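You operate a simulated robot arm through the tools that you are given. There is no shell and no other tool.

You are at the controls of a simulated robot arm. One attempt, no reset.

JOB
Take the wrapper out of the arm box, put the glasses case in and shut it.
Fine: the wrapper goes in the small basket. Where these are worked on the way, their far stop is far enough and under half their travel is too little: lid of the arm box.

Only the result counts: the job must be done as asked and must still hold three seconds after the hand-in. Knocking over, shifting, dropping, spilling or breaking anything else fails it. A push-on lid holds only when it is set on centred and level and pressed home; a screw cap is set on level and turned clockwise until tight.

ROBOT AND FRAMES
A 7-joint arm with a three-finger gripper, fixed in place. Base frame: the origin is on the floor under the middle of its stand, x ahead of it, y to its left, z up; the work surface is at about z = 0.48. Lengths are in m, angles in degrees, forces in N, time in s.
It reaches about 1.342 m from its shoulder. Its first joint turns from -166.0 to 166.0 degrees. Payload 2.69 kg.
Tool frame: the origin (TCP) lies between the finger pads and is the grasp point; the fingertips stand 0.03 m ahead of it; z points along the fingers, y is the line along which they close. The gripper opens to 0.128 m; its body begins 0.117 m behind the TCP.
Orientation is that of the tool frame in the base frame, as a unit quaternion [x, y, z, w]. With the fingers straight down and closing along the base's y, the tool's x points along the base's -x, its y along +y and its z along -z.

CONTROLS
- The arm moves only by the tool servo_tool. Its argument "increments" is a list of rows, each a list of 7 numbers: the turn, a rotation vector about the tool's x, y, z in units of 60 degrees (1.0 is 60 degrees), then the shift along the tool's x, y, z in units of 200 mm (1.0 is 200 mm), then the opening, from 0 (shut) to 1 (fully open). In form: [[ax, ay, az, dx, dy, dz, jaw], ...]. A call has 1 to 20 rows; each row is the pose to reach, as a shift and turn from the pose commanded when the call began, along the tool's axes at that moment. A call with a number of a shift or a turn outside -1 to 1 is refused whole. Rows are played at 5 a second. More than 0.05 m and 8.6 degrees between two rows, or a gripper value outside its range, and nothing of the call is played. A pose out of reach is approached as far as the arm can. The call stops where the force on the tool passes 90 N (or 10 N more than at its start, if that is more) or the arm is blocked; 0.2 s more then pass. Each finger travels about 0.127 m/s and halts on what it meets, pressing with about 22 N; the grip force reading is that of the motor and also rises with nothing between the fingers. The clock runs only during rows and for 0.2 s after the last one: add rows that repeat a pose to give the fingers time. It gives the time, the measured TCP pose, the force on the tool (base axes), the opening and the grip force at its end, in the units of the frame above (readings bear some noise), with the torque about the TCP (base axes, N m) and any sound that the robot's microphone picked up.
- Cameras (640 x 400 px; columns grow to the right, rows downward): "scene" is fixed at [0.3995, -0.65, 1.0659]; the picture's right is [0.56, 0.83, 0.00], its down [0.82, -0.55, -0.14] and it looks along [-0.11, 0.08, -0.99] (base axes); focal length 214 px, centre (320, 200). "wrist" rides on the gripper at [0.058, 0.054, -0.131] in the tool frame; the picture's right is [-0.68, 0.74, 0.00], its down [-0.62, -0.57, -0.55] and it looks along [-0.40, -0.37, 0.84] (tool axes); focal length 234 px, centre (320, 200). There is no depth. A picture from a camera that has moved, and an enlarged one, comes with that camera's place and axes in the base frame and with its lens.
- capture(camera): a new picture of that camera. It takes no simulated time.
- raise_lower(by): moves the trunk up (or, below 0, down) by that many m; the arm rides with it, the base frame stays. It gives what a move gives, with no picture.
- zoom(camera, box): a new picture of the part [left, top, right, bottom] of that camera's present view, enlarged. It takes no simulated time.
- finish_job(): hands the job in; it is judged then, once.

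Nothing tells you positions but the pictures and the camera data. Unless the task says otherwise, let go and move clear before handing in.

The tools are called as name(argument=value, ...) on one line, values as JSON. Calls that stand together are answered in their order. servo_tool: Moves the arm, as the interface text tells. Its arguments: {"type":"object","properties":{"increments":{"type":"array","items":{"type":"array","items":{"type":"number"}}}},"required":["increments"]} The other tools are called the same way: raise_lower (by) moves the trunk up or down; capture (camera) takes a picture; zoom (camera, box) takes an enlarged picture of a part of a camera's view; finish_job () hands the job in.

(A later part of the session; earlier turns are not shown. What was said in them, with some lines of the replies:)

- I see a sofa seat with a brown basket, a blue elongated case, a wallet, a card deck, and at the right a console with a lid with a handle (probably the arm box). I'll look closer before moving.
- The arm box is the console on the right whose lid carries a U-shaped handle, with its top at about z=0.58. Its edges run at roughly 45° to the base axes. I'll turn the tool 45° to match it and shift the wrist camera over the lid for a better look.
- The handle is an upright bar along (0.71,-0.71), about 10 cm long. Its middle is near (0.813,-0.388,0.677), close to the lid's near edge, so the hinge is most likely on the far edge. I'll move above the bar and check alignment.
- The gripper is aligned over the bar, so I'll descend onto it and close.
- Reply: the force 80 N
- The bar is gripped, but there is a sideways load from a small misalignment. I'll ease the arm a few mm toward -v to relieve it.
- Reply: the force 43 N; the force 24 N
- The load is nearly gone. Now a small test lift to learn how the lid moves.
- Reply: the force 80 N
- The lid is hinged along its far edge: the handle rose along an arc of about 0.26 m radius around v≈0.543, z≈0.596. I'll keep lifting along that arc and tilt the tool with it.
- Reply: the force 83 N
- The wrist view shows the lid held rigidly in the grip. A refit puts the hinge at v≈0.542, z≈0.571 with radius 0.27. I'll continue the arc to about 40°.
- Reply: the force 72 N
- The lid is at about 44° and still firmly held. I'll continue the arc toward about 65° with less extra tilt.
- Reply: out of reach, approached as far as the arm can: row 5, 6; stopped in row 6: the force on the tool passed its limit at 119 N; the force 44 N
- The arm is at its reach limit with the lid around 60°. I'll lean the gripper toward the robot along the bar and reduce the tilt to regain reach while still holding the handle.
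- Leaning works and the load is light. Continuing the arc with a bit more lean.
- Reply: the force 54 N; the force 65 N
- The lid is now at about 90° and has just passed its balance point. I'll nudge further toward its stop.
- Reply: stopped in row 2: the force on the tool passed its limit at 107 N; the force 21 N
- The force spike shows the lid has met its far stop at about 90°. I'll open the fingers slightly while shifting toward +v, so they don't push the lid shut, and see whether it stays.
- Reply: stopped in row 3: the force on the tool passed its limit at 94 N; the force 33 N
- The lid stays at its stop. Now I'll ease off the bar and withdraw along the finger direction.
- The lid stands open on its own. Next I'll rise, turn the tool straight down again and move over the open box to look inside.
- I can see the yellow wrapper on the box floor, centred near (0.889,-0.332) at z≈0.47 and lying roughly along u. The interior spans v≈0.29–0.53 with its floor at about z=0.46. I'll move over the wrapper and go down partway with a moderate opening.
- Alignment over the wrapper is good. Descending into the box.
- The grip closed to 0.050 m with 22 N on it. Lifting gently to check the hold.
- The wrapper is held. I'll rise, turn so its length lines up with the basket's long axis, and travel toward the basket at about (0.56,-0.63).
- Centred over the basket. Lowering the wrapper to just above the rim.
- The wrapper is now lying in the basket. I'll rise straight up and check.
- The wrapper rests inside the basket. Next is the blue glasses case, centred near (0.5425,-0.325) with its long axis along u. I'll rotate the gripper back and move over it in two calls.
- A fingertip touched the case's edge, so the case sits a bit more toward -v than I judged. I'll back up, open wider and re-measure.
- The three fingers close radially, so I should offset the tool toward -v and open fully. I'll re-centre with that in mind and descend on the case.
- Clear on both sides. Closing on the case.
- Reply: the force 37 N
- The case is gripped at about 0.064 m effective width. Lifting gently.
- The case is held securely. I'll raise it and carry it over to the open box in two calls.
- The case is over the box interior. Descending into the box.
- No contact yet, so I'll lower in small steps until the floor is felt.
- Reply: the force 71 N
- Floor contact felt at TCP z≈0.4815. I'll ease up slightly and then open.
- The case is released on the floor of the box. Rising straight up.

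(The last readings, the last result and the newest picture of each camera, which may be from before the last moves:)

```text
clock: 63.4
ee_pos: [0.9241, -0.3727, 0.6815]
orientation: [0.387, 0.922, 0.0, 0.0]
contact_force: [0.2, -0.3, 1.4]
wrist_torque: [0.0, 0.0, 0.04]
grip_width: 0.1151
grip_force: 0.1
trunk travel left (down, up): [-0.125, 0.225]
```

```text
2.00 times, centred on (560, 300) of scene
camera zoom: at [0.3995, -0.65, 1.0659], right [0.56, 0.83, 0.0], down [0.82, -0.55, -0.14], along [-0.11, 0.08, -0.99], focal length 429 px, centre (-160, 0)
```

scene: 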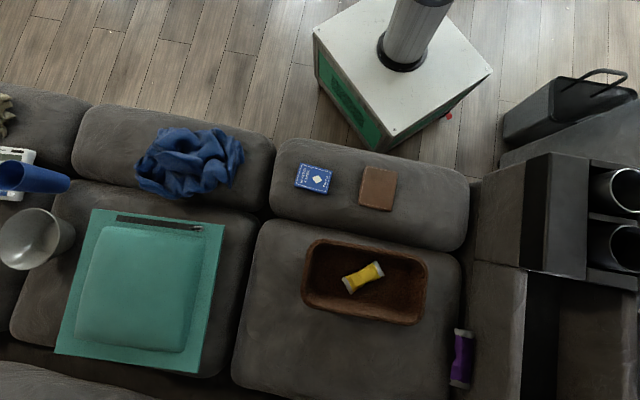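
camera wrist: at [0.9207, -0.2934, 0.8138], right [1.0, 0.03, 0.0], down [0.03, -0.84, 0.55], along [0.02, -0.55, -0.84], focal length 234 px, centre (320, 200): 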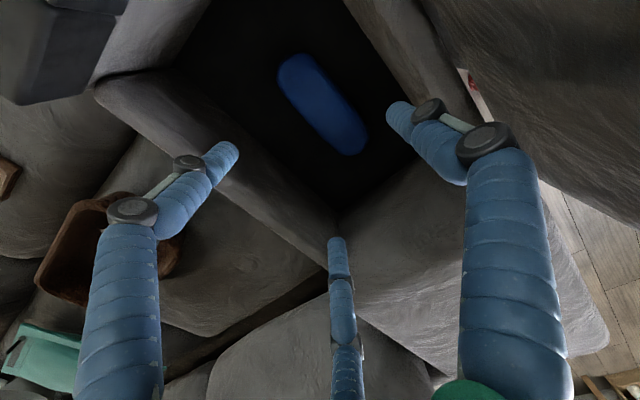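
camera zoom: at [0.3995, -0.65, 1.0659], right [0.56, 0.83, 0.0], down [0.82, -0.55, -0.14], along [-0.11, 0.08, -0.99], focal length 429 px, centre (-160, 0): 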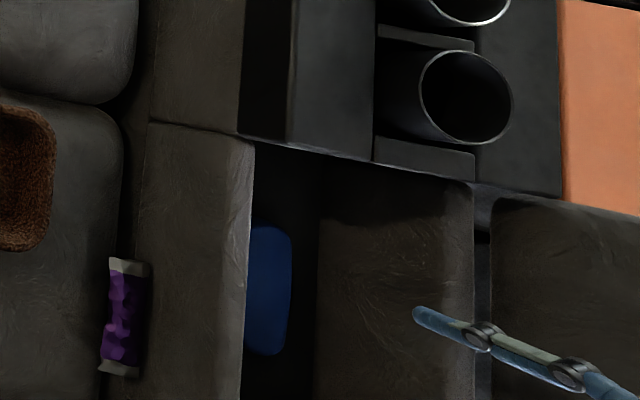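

The glasses case lies flat in the box. To shut the lid under control I'll re-grip the handle and reverse the opening path, so first I rise above the lid.

servo_tool(increments=[[0, 0, 0, 0, 0, -0.25, 0.9], [0, 0, 0, 0, 0, -0.5, 0.9], [0, 0, 0, 0, 0, -0.75, 0.9], [0, 0, 0, 0, 0, -1.0, 0.9]])

servo_tool(increments=[[0, 0, 0, 0, 0, -0.25, 0.8], [0, 0, 0, 0, 0, -0.5, 0.7], [0, 0, 0, 0, 0, -0.7, 0.6], [0, 0, 0, 0.1, 0.16, -0.7, 0.5], [0, 0, 0, 0.2, 0.33, -0.7, 0.4], [0, 0, 0, 0.31, 0.5, -0.7, 0.4], [0, 0, 0, 0.42, 0.66, -0.7, 0.4], [0, 0, 0, 0.52, 0.823, -0.7, 0.4], [0, 0, 0, 0.52, 0.823, -0.7, 0.4]])

capture(camera="wrist")

```text
clock: 64.4
ee_pos: [0.9205, -0.3729, 0.8807]
orientation: [0.387, 0.922, 0.0, -0.002]
contact_force: [0.1, 0.0, -0.2]
wrist_torque: [-0.01, -0.02, -0.01]
grip_width: 0.1154
grip_force: 0.2
trunk travel left (down, up): [-0.125, 0.225]
```

```text
clock: 66.4
ee_pos: [0.9675, -0.1828, 1.021]
orientation: [0.386, 0.922, 0.0, -0.002]
contact_force: [-0.1, 1.0, -0.7]
wrist_torque: [-0.09, -0.01, -0.02]
grip_width: 0.0512
grip_force: 0.0
trunk travel left (down, up): [-0.125, 0.225]
```

```text
taken
camera wrist: at [0.9646, -0.1031, 1.1525], right [1.0, 0.03, 0.0], down [0.03, -0.84, 0.55], along [0.02, -0.55, -0.84], focal length 234 px, centre (320, 200)
```

wrist: 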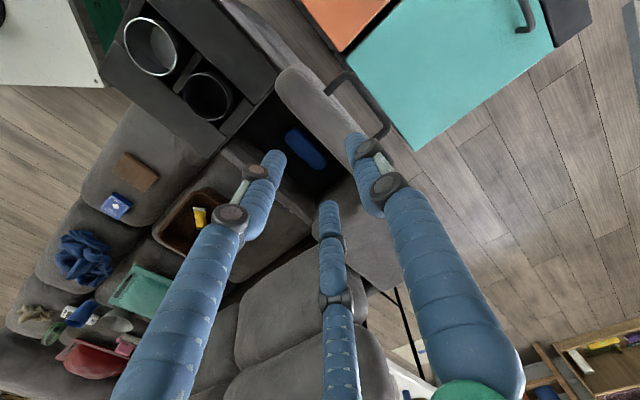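

servo_tool(increments=[[0.0737, -0.0869, -0.0336, 0.055, 0.099, 0, 0.4], [0.1473, -0.1738, -0.0673, 0.11, 0.198, 0, 0.4], [0.221, -0.2608, -0.1009, 0.166, 0.298, 0, 0.4], [0.2947, -0.3477, -0.1345, 0.221, 0.397, 0, 0.4], [0.3683, -0.4346, -0.1682, 0.276, 0.496, 0, 0.4], [0.442, -0.5215, -0.2018, 0.331, 0.595, 0, 0.4], [0.442, -0.5215, -0.2018, 0.331, 0.595, 0, 0.4]])

capture(camera="wrist")

```text
clock: 68.0
ee_pos: [1.0074, -0.0506, 1.0198]
orientation: [0.264, 0.899, -0.312, 0.158]
contact_force: [1.0, 0.6, -1.4]
wrist_torque: [-0.09, 0.01, -0.04]
grip_width: 0.0509
grip_force: 0.0
trunk travel left (down, up): [-0.125, 0.225]
```

```text
taken
camera wrist: at [0.9751, 0.0915, 1.0681], right [0.97, 0.23, -0.05], down [0.11, -0.25, 0.96], along [0.21, -0.94, -0.27], focal length 234 px, centre (320, 200)
```

wrist: 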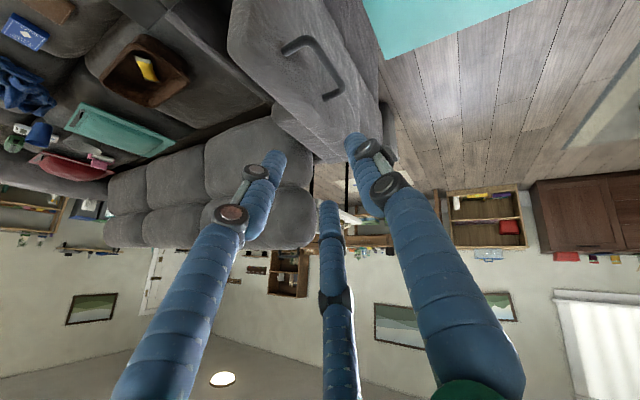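

servo_tool(increments=[[0, 0, 0, 0.07, 0.07, 0.118, 0.4], [0, 0, 0, 0.142, 0.14, 0.236, 0.4], [0, 0, 0, 0.2125, 0.2, 0.3545, 0.4], [0, 0, 0, 0.2125, 0.2, 0.5, 0.4], [0, 0, 0, 0.2125, 0.2, 0.65, 0.4], [0, 0, 0, 0.2125, 0.2, 0.8, 0.4], [0, 0, 0, 0.2125, 0.2, 0.8, 0.4]])

capture(camera="wrist")

```text
clock: 69.6
ee_pos: [1.0099, -0.1146, 0.8622]
orientation: [0.266, 0.898, -0.313, 0.157]
contact_force: [0.3, 0.2, -0.6]
wrist_torque: [0.0, 0.01, -0.01]
grip_width: 0.0514
grip_force: 0.2
trunk travel left (down, up): [-0.125, 0.225]
```

```text
taken
camera wrist: at [0.9797, 0.0282, 0.9092], right [0.97, 0.23, -0.05], down [0.11, -0.26, 0.96], along [0.21, -0.94, -0.27], focal length 234 px, centre (320, 200)
```

wrist: 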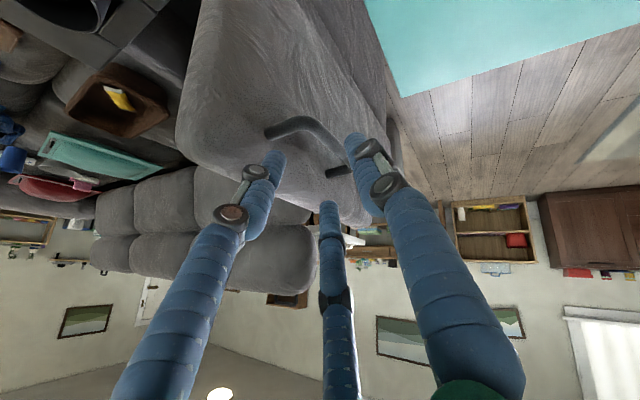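

I'm lined up with the handle along the earlier exit path. I'll correct a few mm and slide the fingers around the bar.

servo_tool(increments=[[0, 0, 0, -0.01, 0.02, 0.05, 0.4], [0, 0, 0, -0.02, 0.02, 0.1, 0.4], [0, 0, 0, -0.02, 0.02, 0.16, 0.4], [0, 0, 0, -0.02, 0.02, 0.22, 0.4], [0, 0, 0, -0.02, 0.02, 0.28, 0.4], [0, 0, 0, -0.02, 0.02, 0.28, 0.4]])

capture(camera="wrist")

```text
clock: 71.0
ee_pos: [1.0236, -0.1483, 0.8186]
orientation: [0.265, 0.899, -0.313, 0.157]
contact_force: [0.7, -0.7, 1.9]
wrist_torque: [-0.01, 0.06, -0.02]
grip_width: 0.0512
grip_force: 0.2
trunk travel left (down, up): [-0.125, 0.225]
```

```text
taken
camera wrist: at [0.9926, -0.0058, 0.8666], right [0.97, 0.23, -0.05], down [0.11, -0.26, 0.96], along [0.21, -0.94, -0.27], focal length 234 px, centre (320, 200)
```

wrist: 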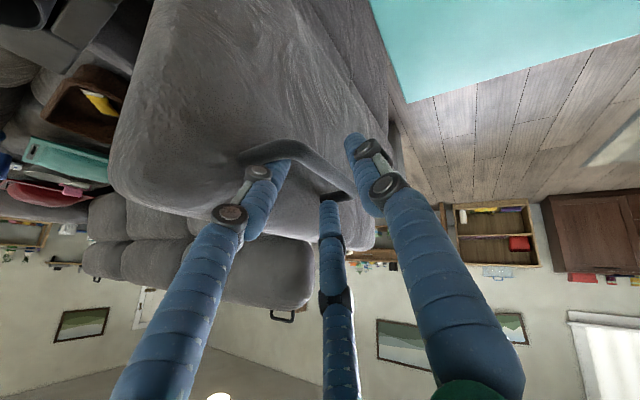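

servo_tool(increments=[[0, 0, 0, 0, 0, 0.03, 0.4], [0, 0, 0, 0, 0, 0.06, 0.4], [0, 0, 0, 0, 0, 0.09, 0.4], [0, 0, 0, 0, 0, 0.115, 0.4], [0, 0, 0, 0, 0, 0.115, 0.4]])

capture(camera="wrist")

```text
clock: 72.2
ee_pos: [1.0279, -0.1633, 0.8029]
orientation: [0.265, 0.899, -0.312, 0.157]
contact_force: [-0.3, 0.0, 1.1]
wrist_torque: [0.02, 0.03, -0.01]
grip_width: 0.0531
grip_force: 0.0
trunk travel left (down, up): [-0.125, 0.225]
```

```text
taken
camera wrist: at [0.9958, -0.0203, 0.8504], right [0.97, 0.23, -0.05], down [0.11, -0.26, 0.96], along [0.21, -0.94, -0.27], focal length 234 px, centre (320, 200)
```

wrist: 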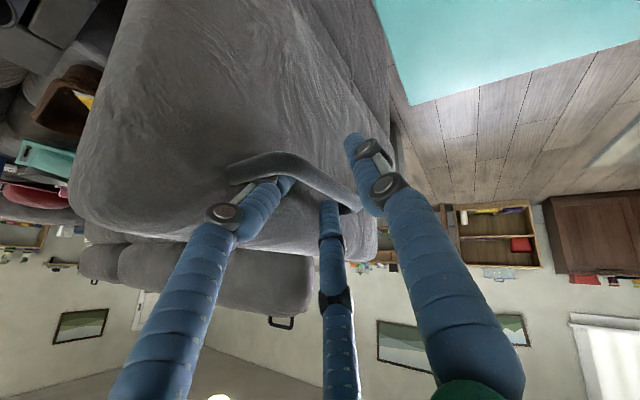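

The fingers are around the bar. Closing on it.

servo_tool(increments=[[0, 0, 0, 0, 0, 0, 0.3], [0, 0, 0, 0, 0, 0, 0.15], [0, 0, 0, 0, 0, 0, 0.0], [0, 0, 0, 0, 0, 0, 0.0]])

capture(camera="wrist")

```text
clock: 73.2
ee_pos: [1.0273, -0.163, 0.8016]
orientation: [0.265, 0.899, -0.312, 0.157]
contact_force: [0.2, -6.2, -0.9]
wrist_torque: [-0.52, -0.34, -0.75]
grip_width: 0.0201
grip_force: 45.0
trunk travel left (down, up): [-0.125, 0.225]
```

```text
taken
camera wrist: at [0.996, -0.0206, 0.8504], right [0.97, 0.23, -0.05], down [0.11, -0.26, 0.96], along [0.21, -0.94, -0.27], focal length 234 px, centre (320, 200)
```

wrist: 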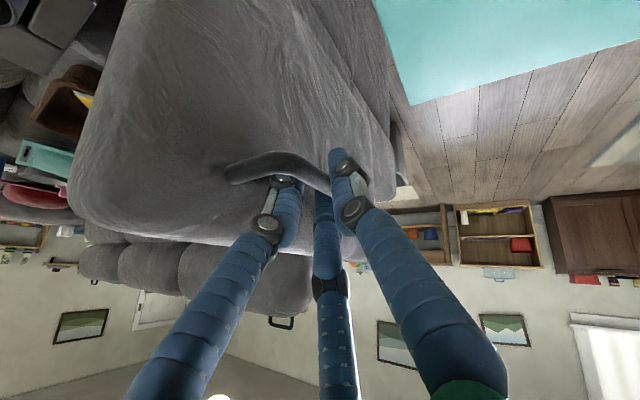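

The bar is gripped with almost no load. Now I'll lower the lid along the arc, turning the tool gradually back to vertical.

servo_tool(increments=[[-0.018, 0.021, 0.008, 0.0085, -0.089, 0.0025, 0], [-0.04, 0.047, 0.018, 0.022, -0.1705, 0.0135, 0], [-0.062, 0.073, 0.028, 0.038, -0.2505, 0.03, 0], [-0.084, 0.099, 0.038, 0.058, -0.3295, 0.0505, 0], [-0.106, 0.125, 0.048, 0.08, -0.4055, 0.076, 0], [-0.106, 0.125, 0.048, 0.08, -0.4055, 0.076, 0]])

capture(camera="wrist")

zoom(camera="scene", box=[480, 200, 640, 400])

```text
clock: 74.6
ee_pos: [0.9713, -0.2212, 0.825]
orientation: [0.299, 0.916, -0.239, 0.122]
contact_force: [1.7, 0.5, 22.0]
wrist_torque: [-0.09, -0.36, -0.98]
grip_width: 0.0209
grip_force: 45.1
trunk travel left (down, up): [-0.125, 0.225]
```

```text
taken
camera wrist: at [0.946, -0.0871, 0.8965], right [0.98, 0.19, -0.02], down [0.1, -0.42, 0.9], along [0.16, -0.89, -0.43], focal length 234 px, centre (320, 200)
```

wrist: 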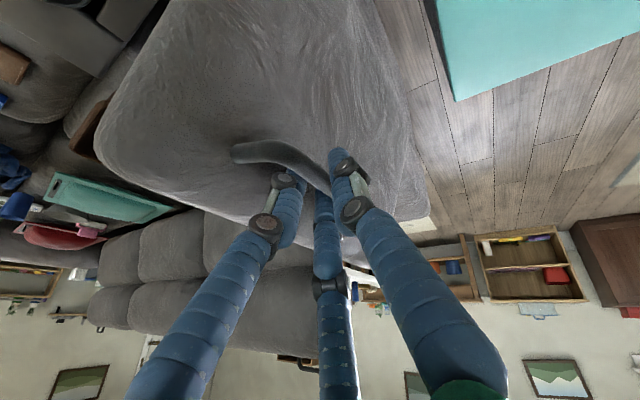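

```text
2.00 times, centred on (560, 300) of scene
camera zoom: at [0.3995, -0.65, 1.0659], right [0.56, 0.83, 0.0], down [0.82, -0.55, -0.14], along [-0.11, 0.08, -0.99], focal length 429 px, centre (-160, 0)
```

zoom: 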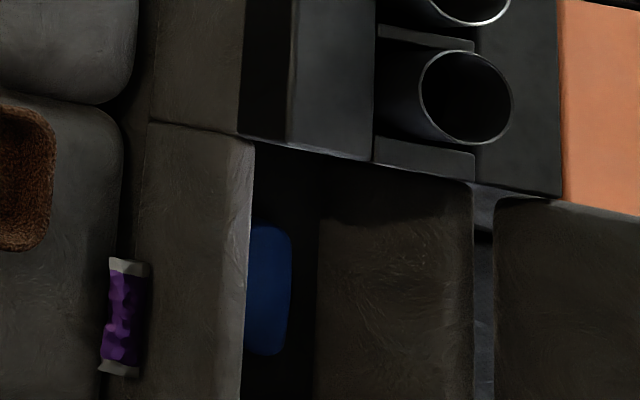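

servo_tool(increments=[[-0.02, 0.024, 0.009, 0.012, -0.078, 0.012, 0], [-0.04, 0.048, 0.018, 0.029, -0.156, 0.037, 0], [-0.06, 0.071, 0.028, 0.051, -0.229, 0.0705, 0], [-0.081, 0.095, 0.037, 0.074, -0.2995, 0.1095, 0], [-0.101, 0.119, 0.046, 0.1, -0.3665, 0.1525, 0], [-0.121, 0.143, 0.055, 0.126, -0.4295, 0.2, 0], [-0.121, 0.143, 0.055, 0.126, -0.4295, 0.2, 0]])

capture(camera="wrist")

zoom(camera="scene", box=[480, 200, 640, 400])

```text
clock: 76.2
ee_pos: [0.8999, -0.2912, 0.8108]
orientation: [0.334, 0.927, -0.154, 0.077]
contact_force: [5.7, -19.0, 16.0]
wrist_torque: [-0.12, 0.04, -1.03]
grip_width: 0.0205
grip_force: 45.0
trunk travel left (down, up): [-0.125, 0.225]
```

```text
taken
camera wrist: at [0.8848, -0.1725, 0.9083], right [0.99, 0.14, -0.01], down [0.09, -0.59, 0.8], along [0.1, -0.79, -0.6], focal length 234 px, centre (320, 200)
```

wrist: 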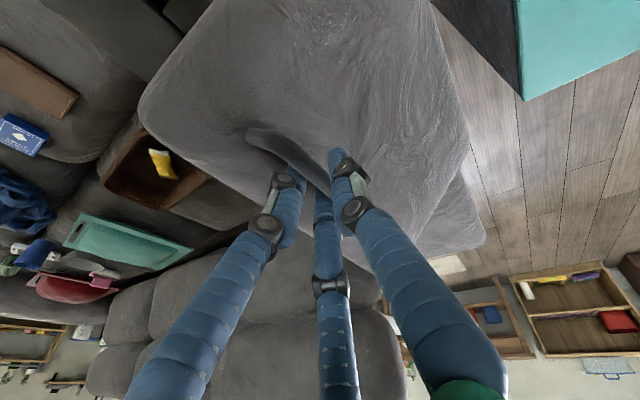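

```text
2.00 times, centred on (560, 300) of scene
camera zoom: at [0.3995, -0.65, 1.0659], right [0.56, 0.83, 0.0], down [0.82, -0.55, -0.14], along [-0.11, 0.08, -0.99], focal length 429 px, centre (-160, 0)
```

zoom: 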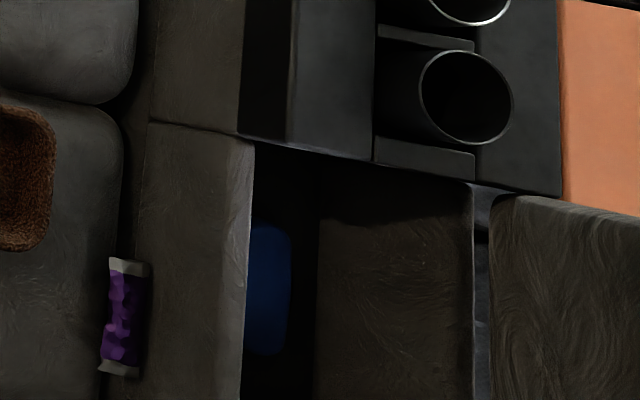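

servo_tool(increments=[[-0.019, 0.022, 0.0085, 0.017, -0.0685, 0.045, 0], [-0.037, 0.044, 0.017, 0.0355, -0.1325, 0.0965, 0], [-0.056, 0.066, 0.0255, 0.0545, -0.192, 0.152, 0], [-0.075, 0.088, 0.034, 0.0745, -0.247, 0.2115, 0], [-0.093, 0.11, 0.0425, 0.095, -0.298, 0.2755, 0], [-0.112, 0.132, 0.051, 0.1165, -0.344, 0.342, 0], [-0.112, 0.132, 0.051, 0.1165, -0.344, 0.342, 0]])

zoom(camera="scene", box=[480, 200, 640, 400])

capture(camera="wrist")

```text
clock: 77.8
ee_pos: [0.8399, -0.3522, 0.7562]
orientation: [0.362, 0.929, -0.073, 0.037]
contact_force: [-8.8, -20.5, 15.8]
wrist_torque: [-0.09, -0.04, -1.07]
grip_width: 0.0196
grip_force: 44.5
trunk travel left (down, up): [-0.125, 0.225]
```

```text
2.00 times, centred on (560, 300) of scene
camera zoom: at [0.3995, -0.65, 1.0659], right [0.56, 0.83, 0.0], down [0.82, -0.55, -0.14], along [-0.11, 0.08, -0.99], focal length 429 px, centre (-160, 0)
```

zoom: 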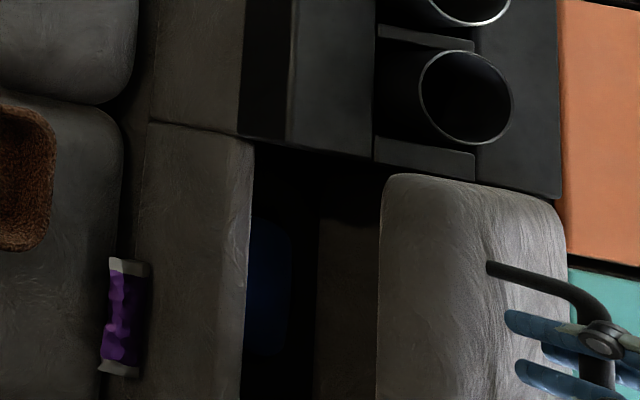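

```text
taken
camera wrist: at [0.8327, -0.2509, 0.8742], right [1.0, 0.08, 0.0], down [0.06, -0.73, 0.68], along [0.06, -0.68, -0.73], focal length 234 px, centre (320, 200)
```

wrist: 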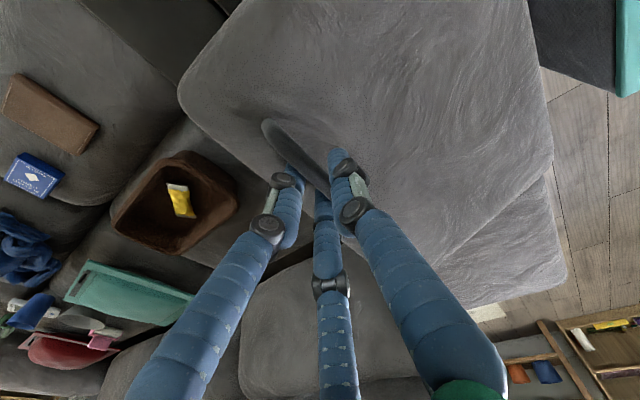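

servo_tool(increments=[[-0.02, 0.023, 0.009, 0.011, -0.0525, 0.069, 0], [-0.04, 0.047, 0.018, 0.021, -0.098, 0.139, 0], [-0.06, 0.07, 0.027, 0.032, -0.1385, 0.212, 0], [-0.08, 0.094, 0.036, 0.043, -0.173, 0.288, 0], [-0.1, 0.117, 0.045, 0.051, -0.196, 0.346, 0], [-0.1, 0.117, 0.045, 0.051, -0.196, 0.346, 0]])

zoom(camera="scene", box=[480, 200, 640, 400])

capture(camera="wrist")

```text
clock: 79.2
ee_pos: [0.8086, -0.383, 0.6895]
orientation: [0.386, 0.923, -0.002, 0.0]
contact_force: [-2.1, -27.2, 4.1]
wrist_torque: [-0.11, 0.1, 0.44]
grip_width: 0.0193
grip_force: 44.0
trunk travel left (down, up): [-0.125, 0.225]
```

```text
2.00 times, centred on (560, 300) of scene
camera zoom: at [0.3995, -0.65, 1.0659], right [0.56, 0.83, 0.0], down [0.82, -0.55, -0.14], along [-0.11, 0.08, -0.99], focal length 429 px, centre (-160, 0)
```

zoom: 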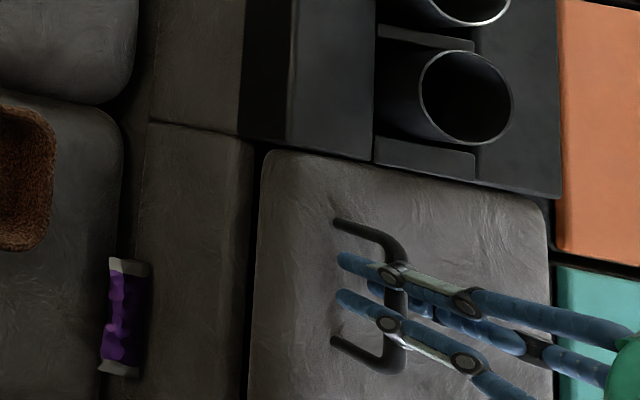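

```text
taken
camera wrist: at [0.8054, -0.3035, 0.8217], right [1.0, 0.04, 0.0], down [0.03, -0.83, 0.55], along [0.02, -0.55, -0.83], focal length 234 px, centre (320, 200)
```

wrist: 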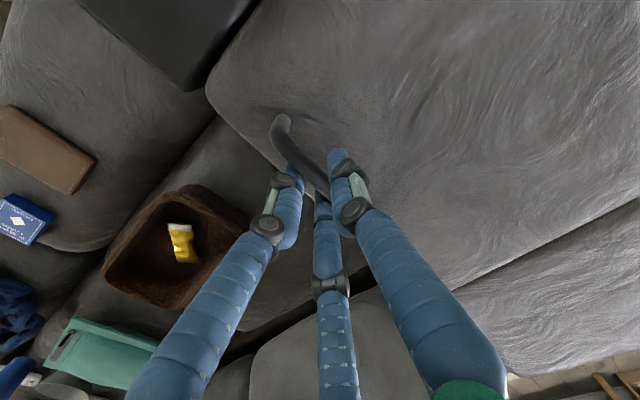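

Nearly shut. Lowering the last centimetre until it seats.

servo_tool(increments=[[0, 0, 0, 0, -0.007, 0.02, 0], [0, 0, 0, 0, -0.013, 0.04, 0], [0, 0, 0, 0, -0.019, 0.06, 0], [0, 0, 0, 0, -0.022, 0.07, 0], [0, 0, 0, 0, -0.022, 0.07, 0]])

zoom(camera="scene", box=[500, 240, 640, 400])

```text
clock: 80.4
ee_pos: [0.8051, -0.3865, 0.6792]
orientation: [0.386, 0.922, -0.003, 0.001]
contact_force: [-23.8, -33.2, 25.2]
wrist_torque: [0.08, 0.24, 0.59]
grip_width: 0.0191
grip_force: 43.8
trunk travel left (down, up): [-0.125, 0.225]
```

```text
2.50 times, centred on (570, 320) of scene
camera zoom: at [0.3995, -0.65, 1.0659], right [0.56, 0.83, 0.0], down [0.82, -0.55, -0.14], along [-0.11, 0.08, -0.99], focal length 536 px, centre (-305, -100)
```

zoom: 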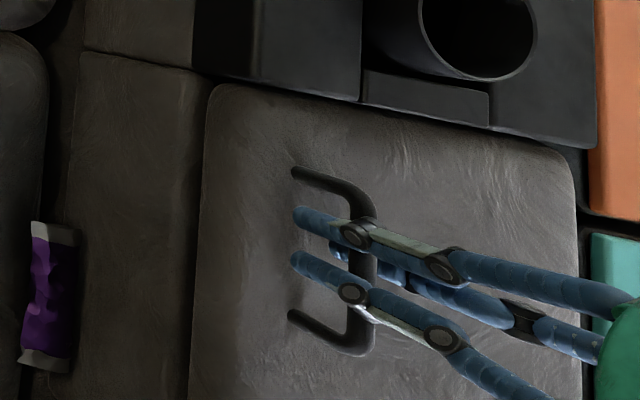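

The lid matches its original closed position. I'll press a little, release the handle and rise.

servo_tool(increments=[[0, 0, 0, 0, -0.01, 0.015, 0], [0, 0, 0, 0, -0.01, 0.015, 0], [0, 0, 0, 0, 0, 0, 0.2], [0, 0, 0, 0, 0.01, 0, 0.45], [0, 0, 0, 0, 0.02, 0, 0.6], [0, 0, 0, 0, 0.02, 0, 0.6]])

zoom(camera="scene", box=[500, 240, 640, 400])

capture(camera="wrist")

```text
clock: 81.8
ee_pos: [0.8075, -0.3822, 0.6768]
orientation: [0.386, 0.923, -0.003, 0.0]
contact_force: [0.9, -0.5, 0.2]
wrist_torque: [0.04, 0.0, -0.03]
grip_width: 0.0766
grip_force: 0.0
trunk travel left (down, up): [-0.125, 0.225]
```

```text
2.50 times, centred on (570, 320) of scene
camera zoom: at [0.3995, -0.65, 1.0659], right [0.56, 0.83, 0.0], down [0.82, -0.55, -0.14], along [-0.11, 0.08, -0.99], focal length 536 px, centre (-305, -100)
```

zoom: 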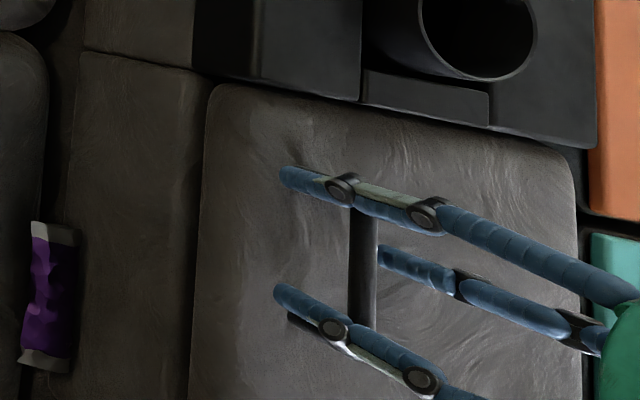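

```text
taken
camera wrist: at [0.8059, -0.3023, 0.808], right [1.0, 0.04, 0.0], down [0.03, -0.83, 0.55], along [0.02, -0.55, -0.83], focal length 234 px, centre (320, 200)
```

wrist: 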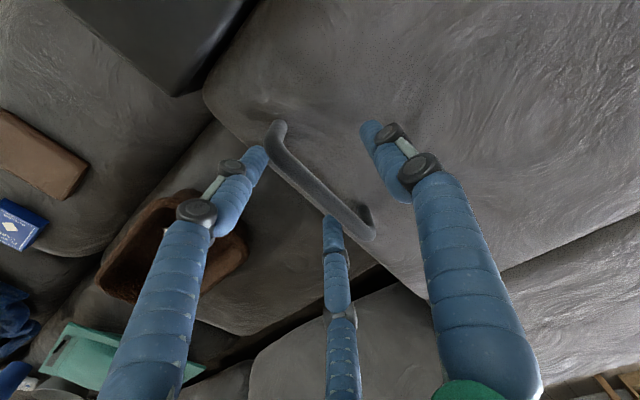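

The grip is free. I'll shift slightly away from the bar and rise straight up.

servo_tool(increments=[[0, 0, 0, 0, -0.025, 0, 0.6], [0, 0, 0, 0, -0.025, -0.05, 0.6], [0, 0, 0, 0, -0.025, -0.12, 0.6], [0, 0, 0, 0, -0.025, -0.25, 0.6], [0, 0, 0, 0, -0.025, -0.45, 0.6], [0, 0, 0, 0, -0.025, -0.7, 0.6], [0, 0, 0, 0, -0.025, -0.95, 0.6], [0, 0, 0, 0, -0.025, -0.95, 0.6]])

capture(camera="scene")

zoom(camera="scene", box=[500, 240, 640, 400])

capture(camera="wrist")

```text
clock: 83.6
ee_pos: [0.8043, -0.3844, 0.87]
orientation: [0.386, 0.922, -0.003, 0.0]
contact_force: [0.2, -0.1, 0.9]
wrist_torque: [-0.03, -0.02, 0.02]
grip_width: 0.0769
grip_force: 0.0
trunk travel left (down, up): [-0.125, 0.225]
```

```text
taken
```

scene: 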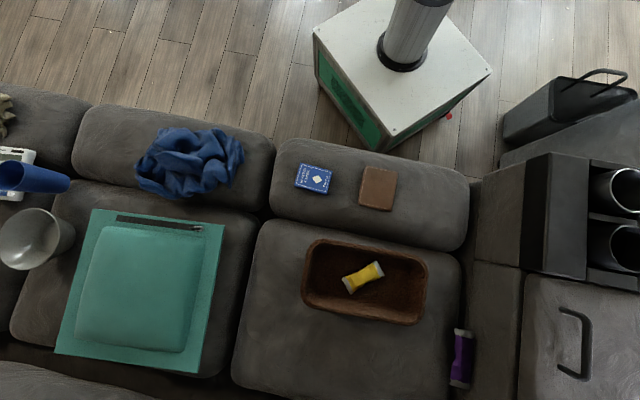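

```text
2.50 times, centred on (570, 320) of scene
camera zoom: at [0.3995, -0.65, 1.0659], right [0.56, 0.83, 0.0], down [0.82, -0.55, -0.14], along [-0.11, 0.08, -0.99], focal length 536 px, centre (-305, -100)
```

zoom: 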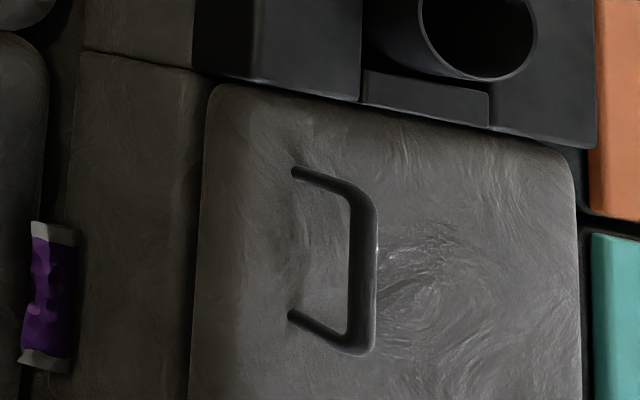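

```text
taken
camera wrist: at [0.8024, -0.3042, 1.0018], right [1.0, 0.04, 0.0], down [0.03, -0.83, 0.55], along [0.02, -0.55, -0.83], focal length 234 px, centre (320, 200)
```

wrist: 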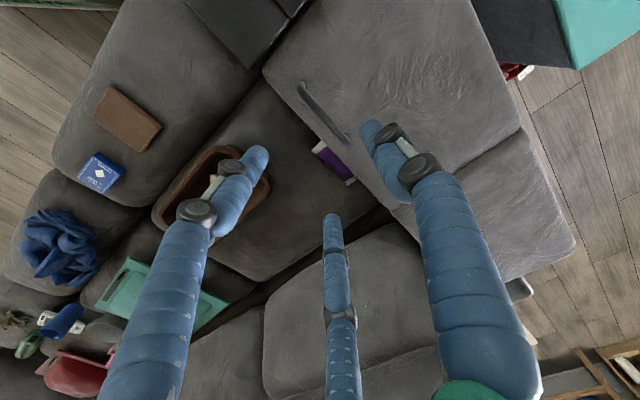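

The lid is shut exactly as it started and the other things look undisturbed. Before handing in I'll check that no other item on the sofa could be the glasses case.

zoom(camera="scene", box=[0, 70, 120, 270])

zoom(camera="wrist", box=[0, 150, 240, 400])

```text
2.00 times, centred on (60, 170) of scene
camera zoom: at [0.3995, -0.65, 1.0659], right [0.56, 0.83, 0.0], down [0.82, -0.55, -0.14], along [-0.11, 0.08, -0.99], focal length 429 px, centre (840, 260)
```

zoom: 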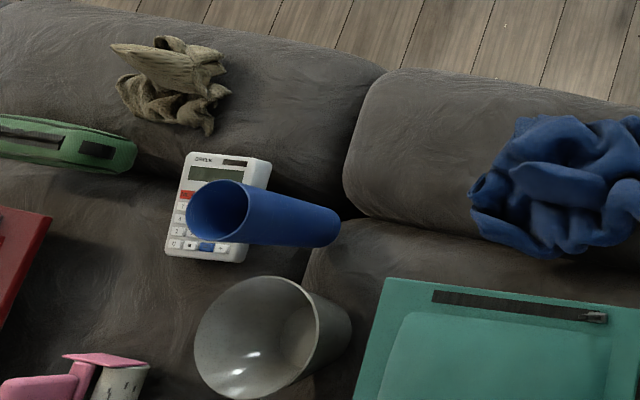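

```text
1.60 times, centred on (120, 275) of wrist
camera zoom: at [0.8024, -0.3042, 1.0018], right [1.0, 0.04, 0.0], down [0.03, -0.83, 0.55], along [0.02, -0.55, -0.83], focal length 375 px, centre (640, 80)
```

zoom: 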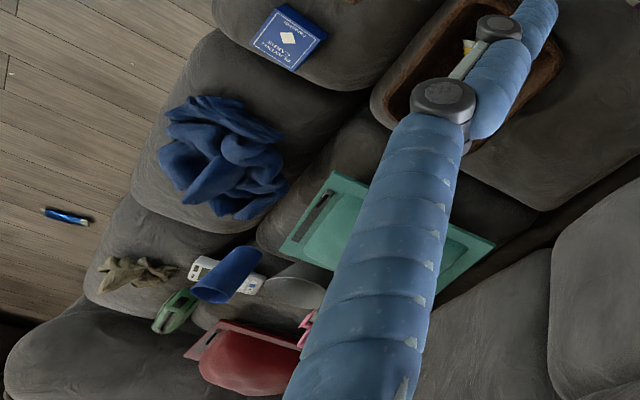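

No other item looks like a glasses case. The blue case is in the arm box, the yellow wrapper is in the basket, the lid is shut and the gripper is clear, so I'm handing in.

finish_job()

```text
The job is handed in.
```

The job is handed in. The yellow wrapper is in the small basket, the blue glasses case lies flat inside the arm box, and the lid is shut. I haven't seen the result of the judging.

- **Lid:** I opened it by the handle to its far stop, at about 90 degrees. I closed it the same way under control. The last picture showed it in the same closed position as at the start.
- **Glasses case:** On the first try to grip it, one fingertip touched its edge, with about 16 N showing on the tool afterwards. I backed off, re-centred and picked it up cleanly. On the way down it was pressed against the box floor, about 66 N on the tool, before I eased off and let go.
- **Other items:** The card deck, wallet, purple wrapper and everything else on the sofa looked undisturbed in the final pictures.
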